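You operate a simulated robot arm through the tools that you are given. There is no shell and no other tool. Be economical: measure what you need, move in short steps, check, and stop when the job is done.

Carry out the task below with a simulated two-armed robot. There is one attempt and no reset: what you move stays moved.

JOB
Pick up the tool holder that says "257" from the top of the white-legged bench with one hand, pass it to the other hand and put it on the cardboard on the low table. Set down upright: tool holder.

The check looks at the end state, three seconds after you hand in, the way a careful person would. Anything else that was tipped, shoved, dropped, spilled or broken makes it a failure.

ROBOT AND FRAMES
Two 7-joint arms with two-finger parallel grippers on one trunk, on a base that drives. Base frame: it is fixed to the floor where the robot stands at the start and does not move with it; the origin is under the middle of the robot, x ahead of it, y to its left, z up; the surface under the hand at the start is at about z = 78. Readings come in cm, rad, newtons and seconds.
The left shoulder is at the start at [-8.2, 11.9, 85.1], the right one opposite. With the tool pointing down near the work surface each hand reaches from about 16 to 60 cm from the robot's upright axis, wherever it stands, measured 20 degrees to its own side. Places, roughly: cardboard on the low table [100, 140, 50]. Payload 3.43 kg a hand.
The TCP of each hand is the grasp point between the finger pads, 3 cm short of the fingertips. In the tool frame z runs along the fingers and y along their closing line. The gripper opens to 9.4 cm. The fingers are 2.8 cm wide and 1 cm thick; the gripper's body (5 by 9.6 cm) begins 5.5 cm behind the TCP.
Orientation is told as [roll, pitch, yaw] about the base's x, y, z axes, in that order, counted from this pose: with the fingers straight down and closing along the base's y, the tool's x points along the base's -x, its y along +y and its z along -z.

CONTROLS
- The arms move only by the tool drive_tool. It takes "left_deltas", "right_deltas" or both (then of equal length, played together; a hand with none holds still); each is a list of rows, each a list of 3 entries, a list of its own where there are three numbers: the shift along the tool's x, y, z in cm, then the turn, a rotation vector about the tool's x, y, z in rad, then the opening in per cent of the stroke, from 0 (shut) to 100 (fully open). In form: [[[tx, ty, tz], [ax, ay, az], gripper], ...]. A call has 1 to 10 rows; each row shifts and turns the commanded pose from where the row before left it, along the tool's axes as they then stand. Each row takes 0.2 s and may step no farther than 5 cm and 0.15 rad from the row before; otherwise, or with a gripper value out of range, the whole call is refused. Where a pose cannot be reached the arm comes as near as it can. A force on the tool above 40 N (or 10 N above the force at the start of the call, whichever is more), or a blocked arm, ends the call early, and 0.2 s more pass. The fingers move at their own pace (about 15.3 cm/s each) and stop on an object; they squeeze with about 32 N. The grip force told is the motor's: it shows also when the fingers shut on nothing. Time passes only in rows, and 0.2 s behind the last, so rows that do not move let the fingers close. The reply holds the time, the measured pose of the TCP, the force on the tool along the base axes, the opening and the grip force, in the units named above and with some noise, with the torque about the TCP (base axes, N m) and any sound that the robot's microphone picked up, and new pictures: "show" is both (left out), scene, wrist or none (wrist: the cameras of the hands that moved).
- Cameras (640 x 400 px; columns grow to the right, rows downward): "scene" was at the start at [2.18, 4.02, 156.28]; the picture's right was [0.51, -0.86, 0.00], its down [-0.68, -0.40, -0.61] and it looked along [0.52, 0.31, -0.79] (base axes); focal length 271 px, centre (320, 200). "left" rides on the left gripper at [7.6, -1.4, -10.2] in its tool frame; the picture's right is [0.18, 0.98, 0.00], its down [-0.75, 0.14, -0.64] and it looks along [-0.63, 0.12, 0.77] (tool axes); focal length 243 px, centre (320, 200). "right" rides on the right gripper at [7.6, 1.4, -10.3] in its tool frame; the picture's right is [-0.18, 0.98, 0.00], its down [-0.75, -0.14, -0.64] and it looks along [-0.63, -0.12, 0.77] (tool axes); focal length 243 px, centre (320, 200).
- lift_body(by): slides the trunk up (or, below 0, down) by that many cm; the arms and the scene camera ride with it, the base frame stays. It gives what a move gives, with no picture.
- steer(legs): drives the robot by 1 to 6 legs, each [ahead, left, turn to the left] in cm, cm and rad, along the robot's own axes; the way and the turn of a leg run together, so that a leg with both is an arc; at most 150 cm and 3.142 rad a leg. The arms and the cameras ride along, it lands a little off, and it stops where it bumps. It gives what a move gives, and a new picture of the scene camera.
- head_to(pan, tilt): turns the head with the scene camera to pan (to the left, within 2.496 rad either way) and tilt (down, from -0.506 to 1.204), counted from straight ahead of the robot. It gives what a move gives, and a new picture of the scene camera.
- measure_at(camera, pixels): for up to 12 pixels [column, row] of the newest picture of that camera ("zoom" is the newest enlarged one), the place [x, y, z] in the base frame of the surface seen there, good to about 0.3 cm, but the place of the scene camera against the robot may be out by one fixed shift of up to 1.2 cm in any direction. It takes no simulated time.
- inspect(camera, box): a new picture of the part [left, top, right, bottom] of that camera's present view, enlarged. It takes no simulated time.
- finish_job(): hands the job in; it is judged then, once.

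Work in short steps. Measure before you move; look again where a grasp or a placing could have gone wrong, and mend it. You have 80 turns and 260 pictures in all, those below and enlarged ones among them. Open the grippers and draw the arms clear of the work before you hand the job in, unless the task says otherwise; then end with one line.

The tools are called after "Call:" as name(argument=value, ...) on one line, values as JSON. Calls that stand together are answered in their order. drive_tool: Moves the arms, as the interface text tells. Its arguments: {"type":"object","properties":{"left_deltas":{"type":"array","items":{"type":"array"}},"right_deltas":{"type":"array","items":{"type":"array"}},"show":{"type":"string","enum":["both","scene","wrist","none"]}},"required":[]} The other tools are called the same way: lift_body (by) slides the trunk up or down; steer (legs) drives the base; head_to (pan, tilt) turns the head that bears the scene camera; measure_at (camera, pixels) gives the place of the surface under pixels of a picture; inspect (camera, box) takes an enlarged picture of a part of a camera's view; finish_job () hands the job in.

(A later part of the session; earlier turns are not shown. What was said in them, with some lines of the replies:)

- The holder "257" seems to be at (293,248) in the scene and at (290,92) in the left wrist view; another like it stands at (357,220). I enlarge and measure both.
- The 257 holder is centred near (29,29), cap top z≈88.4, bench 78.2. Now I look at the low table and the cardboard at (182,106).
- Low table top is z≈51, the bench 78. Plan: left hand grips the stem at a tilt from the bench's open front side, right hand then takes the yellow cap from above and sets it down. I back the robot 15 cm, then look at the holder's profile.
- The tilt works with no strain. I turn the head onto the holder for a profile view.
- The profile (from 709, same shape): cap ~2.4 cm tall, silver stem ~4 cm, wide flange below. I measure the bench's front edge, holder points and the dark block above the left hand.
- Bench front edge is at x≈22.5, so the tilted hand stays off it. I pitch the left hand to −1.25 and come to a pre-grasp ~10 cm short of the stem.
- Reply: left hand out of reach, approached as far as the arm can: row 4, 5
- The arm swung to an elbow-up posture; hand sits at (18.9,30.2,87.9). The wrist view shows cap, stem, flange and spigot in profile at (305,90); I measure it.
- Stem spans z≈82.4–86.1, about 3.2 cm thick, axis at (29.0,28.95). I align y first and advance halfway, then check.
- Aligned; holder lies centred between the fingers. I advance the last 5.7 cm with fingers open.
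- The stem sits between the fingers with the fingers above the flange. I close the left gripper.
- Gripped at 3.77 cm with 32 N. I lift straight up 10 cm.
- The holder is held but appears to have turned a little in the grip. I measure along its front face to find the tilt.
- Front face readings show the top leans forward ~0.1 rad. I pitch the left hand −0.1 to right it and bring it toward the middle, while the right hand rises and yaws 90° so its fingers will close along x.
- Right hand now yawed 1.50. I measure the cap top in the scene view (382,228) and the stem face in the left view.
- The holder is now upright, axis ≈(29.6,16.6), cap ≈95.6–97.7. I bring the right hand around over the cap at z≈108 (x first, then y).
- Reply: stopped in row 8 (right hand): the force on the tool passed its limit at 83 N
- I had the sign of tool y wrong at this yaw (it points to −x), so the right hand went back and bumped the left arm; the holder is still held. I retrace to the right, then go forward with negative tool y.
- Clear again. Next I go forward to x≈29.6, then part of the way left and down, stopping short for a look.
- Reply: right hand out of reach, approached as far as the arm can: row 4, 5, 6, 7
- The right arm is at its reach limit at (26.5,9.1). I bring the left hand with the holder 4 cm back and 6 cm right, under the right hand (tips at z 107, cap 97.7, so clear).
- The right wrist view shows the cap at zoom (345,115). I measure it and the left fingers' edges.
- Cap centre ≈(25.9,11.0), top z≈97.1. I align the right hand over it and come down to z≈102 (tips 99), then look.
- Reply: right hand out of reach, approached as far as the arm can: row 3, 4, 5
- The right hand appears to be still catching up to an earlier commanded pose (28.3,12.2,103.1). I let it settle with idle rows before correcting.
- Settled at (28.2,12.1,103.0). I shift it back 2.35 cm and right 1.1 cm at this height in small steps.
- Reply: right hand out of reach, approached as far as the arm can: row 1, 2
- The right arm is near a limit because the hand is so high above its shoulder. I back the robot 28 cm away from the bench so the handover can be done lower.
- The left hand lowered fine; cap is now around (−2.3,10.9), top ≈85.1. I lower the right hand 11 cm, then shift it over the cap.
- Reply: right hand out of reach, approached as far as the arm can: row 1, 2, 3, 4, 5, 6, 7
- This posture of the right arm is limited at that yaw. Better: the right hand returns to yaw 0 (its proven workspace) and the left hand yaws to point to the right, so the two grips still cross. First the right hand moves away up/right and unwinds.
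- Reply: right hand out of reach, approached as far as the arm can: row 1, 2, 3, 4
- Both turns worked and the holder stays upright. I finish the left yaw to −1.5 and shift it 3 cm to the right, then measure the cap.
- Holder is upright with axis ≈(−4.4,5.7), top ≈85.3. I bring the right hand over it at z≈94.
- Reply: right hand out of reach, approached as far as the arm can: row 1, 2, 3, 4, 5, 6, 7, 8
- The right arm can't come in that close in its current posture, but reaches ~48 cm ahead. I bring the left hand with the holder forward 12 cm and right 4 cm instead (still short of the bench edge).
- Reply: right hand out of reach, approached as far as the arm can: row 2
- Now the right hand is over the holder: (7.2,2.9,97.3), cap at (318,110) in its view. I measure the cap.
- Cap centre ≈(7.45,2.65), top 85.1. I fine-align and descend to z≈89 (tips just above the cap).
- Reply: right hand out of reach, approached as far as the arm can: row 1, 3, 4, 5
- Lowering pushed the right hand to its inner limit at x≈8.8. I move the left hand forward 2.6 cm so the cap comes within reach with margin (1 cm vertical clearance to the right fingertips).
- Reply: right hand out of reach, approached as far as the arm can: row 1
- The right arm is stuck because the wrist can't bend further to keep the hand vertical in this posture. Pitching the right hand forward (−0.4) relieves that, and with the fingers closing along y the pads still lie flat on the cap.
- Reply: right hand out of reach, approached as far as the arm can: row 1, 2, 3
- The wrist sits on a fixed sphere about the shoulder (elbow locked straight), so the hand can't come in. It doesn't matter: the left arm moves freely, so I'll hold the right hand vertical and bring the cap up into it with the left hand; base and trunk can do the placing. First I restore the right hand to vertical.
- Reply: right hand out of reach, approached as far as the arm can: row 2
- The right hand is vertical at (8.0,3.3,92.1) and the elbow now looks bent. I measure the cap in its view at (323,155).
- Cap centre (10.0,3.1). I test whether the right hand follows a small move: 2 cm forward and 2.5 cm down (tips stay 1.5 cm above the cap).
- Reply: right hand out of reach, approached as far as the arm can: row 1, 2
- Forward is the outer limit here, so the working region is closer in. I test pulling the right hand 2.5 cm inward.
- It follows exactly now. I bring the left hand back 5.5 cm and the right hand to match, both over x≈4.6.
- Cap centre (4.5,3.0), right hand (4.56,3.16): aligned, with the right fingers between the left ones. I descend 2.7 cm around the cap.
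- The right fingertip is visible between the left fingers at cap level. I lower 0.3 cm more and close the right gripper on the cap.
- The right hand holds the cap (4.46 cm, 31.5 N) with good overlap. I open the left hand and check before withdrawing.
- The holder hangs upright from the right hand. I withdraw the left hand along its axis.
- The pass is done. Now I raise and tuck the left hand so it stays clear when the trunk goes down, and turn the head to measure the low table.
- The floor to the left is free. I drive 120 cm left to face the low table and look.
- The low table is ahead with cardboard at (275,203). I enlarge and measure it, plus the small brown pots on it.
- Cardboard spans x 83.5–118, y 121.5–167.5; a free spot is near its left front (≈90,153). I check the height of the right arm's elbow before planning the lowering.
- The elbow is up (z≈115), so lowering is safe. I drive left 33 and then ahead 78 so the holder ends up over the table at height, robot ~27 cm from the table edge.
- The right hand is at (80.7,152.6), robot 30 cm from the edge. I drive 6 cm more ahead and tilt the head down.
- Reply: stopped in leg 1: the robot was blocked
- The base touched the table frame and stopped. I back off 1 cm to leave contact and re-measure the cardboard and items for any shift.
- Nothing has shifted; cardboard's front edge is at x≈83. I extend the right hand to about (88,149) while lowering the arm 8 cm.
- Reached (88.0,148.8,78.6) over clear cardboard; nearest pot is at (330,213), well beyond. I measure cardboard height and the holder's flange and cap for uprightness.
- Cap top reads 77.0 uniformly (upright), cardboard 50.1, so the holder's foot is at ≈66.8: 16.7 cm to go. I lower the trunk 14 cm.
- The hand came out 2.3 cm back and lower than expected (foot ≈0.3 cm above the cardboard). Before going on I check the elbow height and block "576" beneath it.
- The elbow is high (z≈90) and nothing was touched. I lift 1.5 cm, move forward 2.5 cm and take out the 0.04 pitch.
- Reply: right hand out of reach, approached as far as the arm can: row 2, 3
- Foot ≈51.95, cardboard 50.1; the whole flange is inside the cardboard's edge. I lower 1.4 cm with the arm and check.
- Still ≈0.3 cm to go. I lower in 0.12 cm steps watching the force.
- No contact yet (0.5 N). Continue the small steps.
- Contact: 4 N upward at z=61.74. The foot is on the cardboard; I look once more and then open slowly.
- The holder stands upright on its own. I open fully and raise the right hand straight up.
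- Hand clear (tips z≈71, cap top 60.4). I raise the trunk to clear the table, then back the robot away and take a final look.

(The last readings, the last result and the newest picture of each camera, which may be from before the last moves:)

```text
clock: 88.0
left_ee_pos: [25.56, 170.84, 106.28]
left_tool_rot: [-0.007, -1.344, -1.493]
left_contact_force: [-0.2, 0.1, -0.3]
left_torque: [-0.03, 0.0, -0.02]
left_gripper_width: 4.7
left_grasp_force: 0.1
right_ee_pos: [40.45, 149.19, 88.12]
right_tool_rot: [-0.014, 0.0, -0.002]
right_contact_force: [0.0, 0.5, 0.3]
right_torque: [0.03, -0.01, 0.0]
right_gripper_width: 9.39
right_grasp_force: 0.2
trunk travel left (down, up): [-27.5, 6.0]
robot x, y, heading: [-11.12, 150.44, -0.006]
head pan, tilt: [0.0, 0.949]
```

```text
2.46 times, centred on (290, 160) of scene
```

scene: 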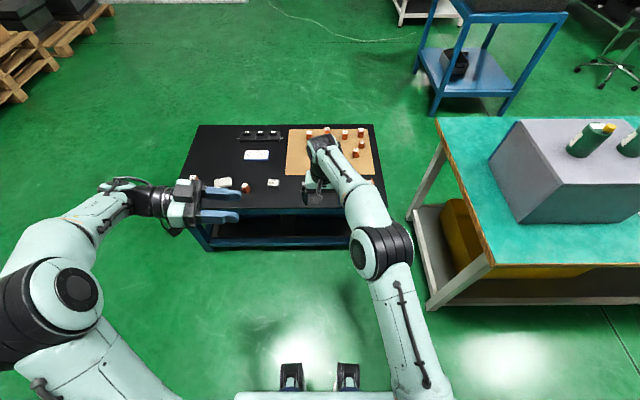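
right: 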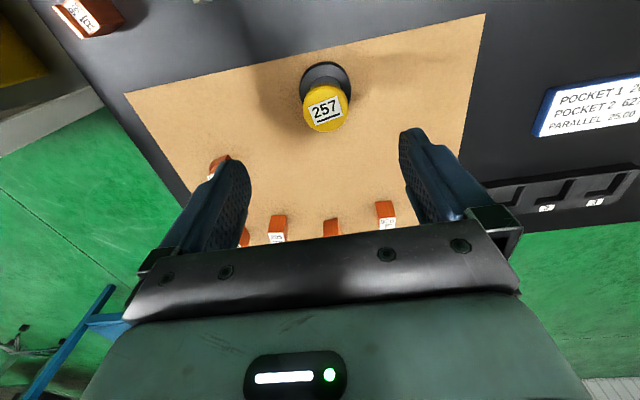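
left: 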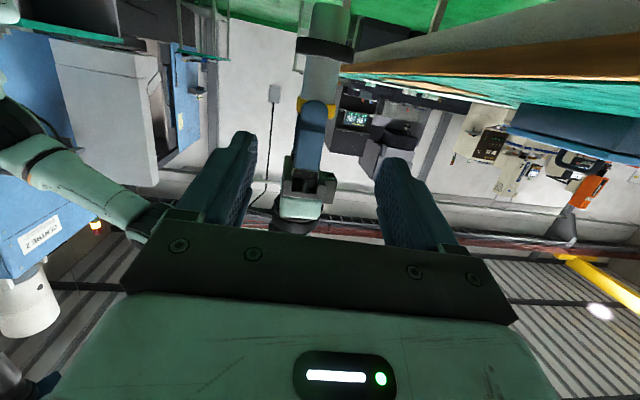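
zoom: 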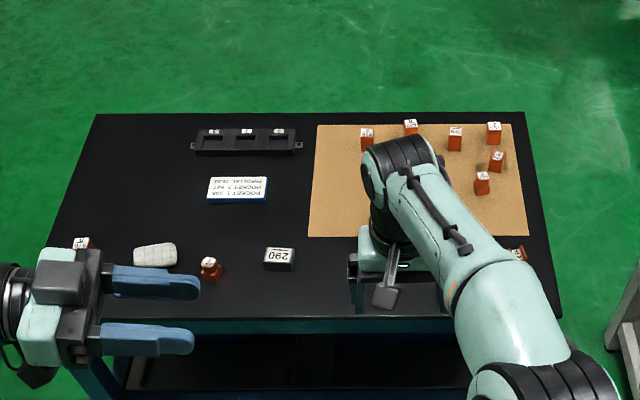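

The arm hides the holder and a bottle on the grey box looks oddly slanted at the picture edge. I sidestep left and level the head to check both.

Call:
steer(legs=[[-15, 25, 0]])

Call:
head_to(pan=-0.35, tilt=0.6)

Call:
inspect(camera="scene", box=[100, 80, 420, 280])

```text
clock: 90.8
left_ee_pos: [11.05, 195.53, 106.1]
left_tool_rot: [-0.005, -1.343, -1.487]
left_contact_force: [-0.2, -1.2, 0.0]
left_torque: [0.0, 0.01, -0.01]
left_gripper_width: 4.7
left_grasp_force: 0.1
right_ee_pos: [26.09, 174.04, 88.11]
right_tool_rot: [-0.013, 0.001, 0.003]
right_contact_force: [-0.5, -0.1, -0.3]
right_torque: [-0.01, 0.01, -0.01]
right_gripper_width: 9.4
right_grasp_force: 0.0
trunk travel left (down, up): [-27.5, 6.0]
robot x, y, heading: [-25.36, 174.85, -0.001]
head pan, tilt: [0.0, 0.949]
```

scene: 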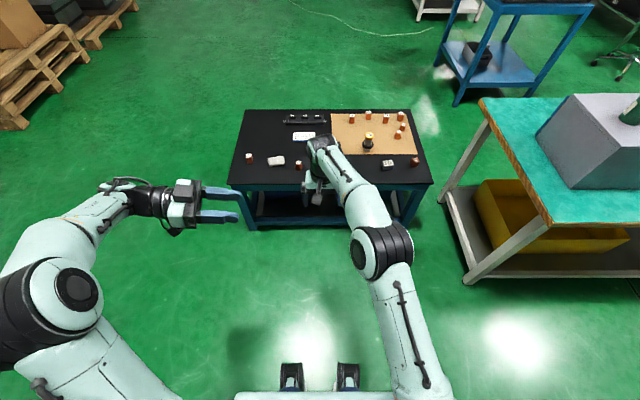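

```text
clock: 91.6
left_ee_pos: [10.98, 195.43, 106.18]
left_tool_rot: [-0.006, -1.344, -1.49]
left_contact_force: [0.2, 0.7, 0.4]
left_torque: [-0.01, -0.02, -0.02]
left_gripper_width: 4.69
left_grasp_force: 0.0
right_ee_pos: [26.1, 174.01, 88.07]
right_tool_rot: [-0.013, 0.002, 0.003]
right_contact_force: [-0.2, 0.0, -0.6]
right_torque: [-0.01, 0.03, 0.01]
right_gripper_width: 9.41
right_grasp_force: 0.0
trunk travel left (down, up): [-27.5, 6.0]
robot x, y, heading: [-25.24, 175.32, -0.002]
head pan, tilt: [-0.351, 0.6]
```

scene: 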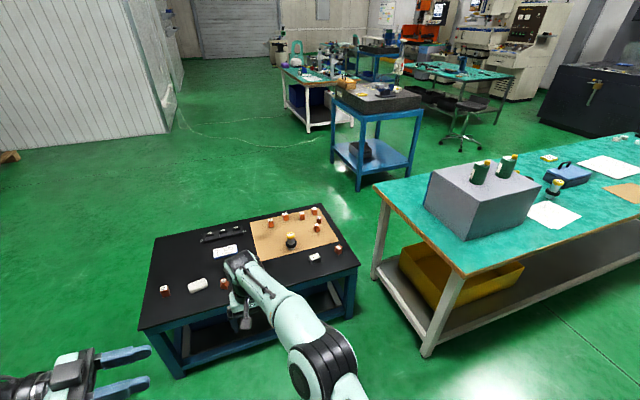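

```text
2.00 times, centred on (260, 180) of scene
```

zoom: 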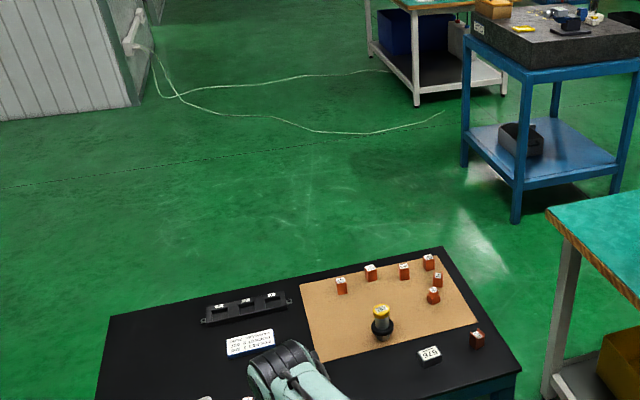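

The holder stands upright on the cardboard and all else is in place (the bottles stand; the slant was perspective). I open the left gripper fully, then hand in.

Call:
drive_tool(left_deltas=[[[0, 0, 0], [0, 0, 0], 100], [[0, 0, 0], [0, 0, 0], 100]], show="none")

Call:
finish_job()

```text
clock: 92.2
left_ee_pos: [11.09, 195.48, 106.27]
left_tool_rot: [-0.008, -1.344, -1.489]
left_contact_force: [-0.4, -0.3, -0.2]
left_torque: [-0.01, 0.0, 0.0]
left_gripper_width: 9.38
left_grasp_force: 0.0
right_ee_pos: [25.96, 173.92, 88.14]
right_tool_rot: [-0.014, 0.003, 0.002]
right_contact_force: [0.0, -0.8, 0.1]
right_torque: [-0.04, 0.04, 0.01]
right_gripper_width: 9.39
right_grasp_force: 0.1
trunk travel left (down, up): [-27.5, 6.0]
robot x, y, heading: [-25.51, 174.88, 0.0]
head pan, tilt: [-0.351, 0.6]
```

```text
The job is handed in.
```

The left hand picked up tool holder 257, passed it to the right hand, and it now stands upright on the cardboard on the low table. Nothing else looked disturbed, though along the way the right arm bumped the left arm once and the base lightly touched the low table.
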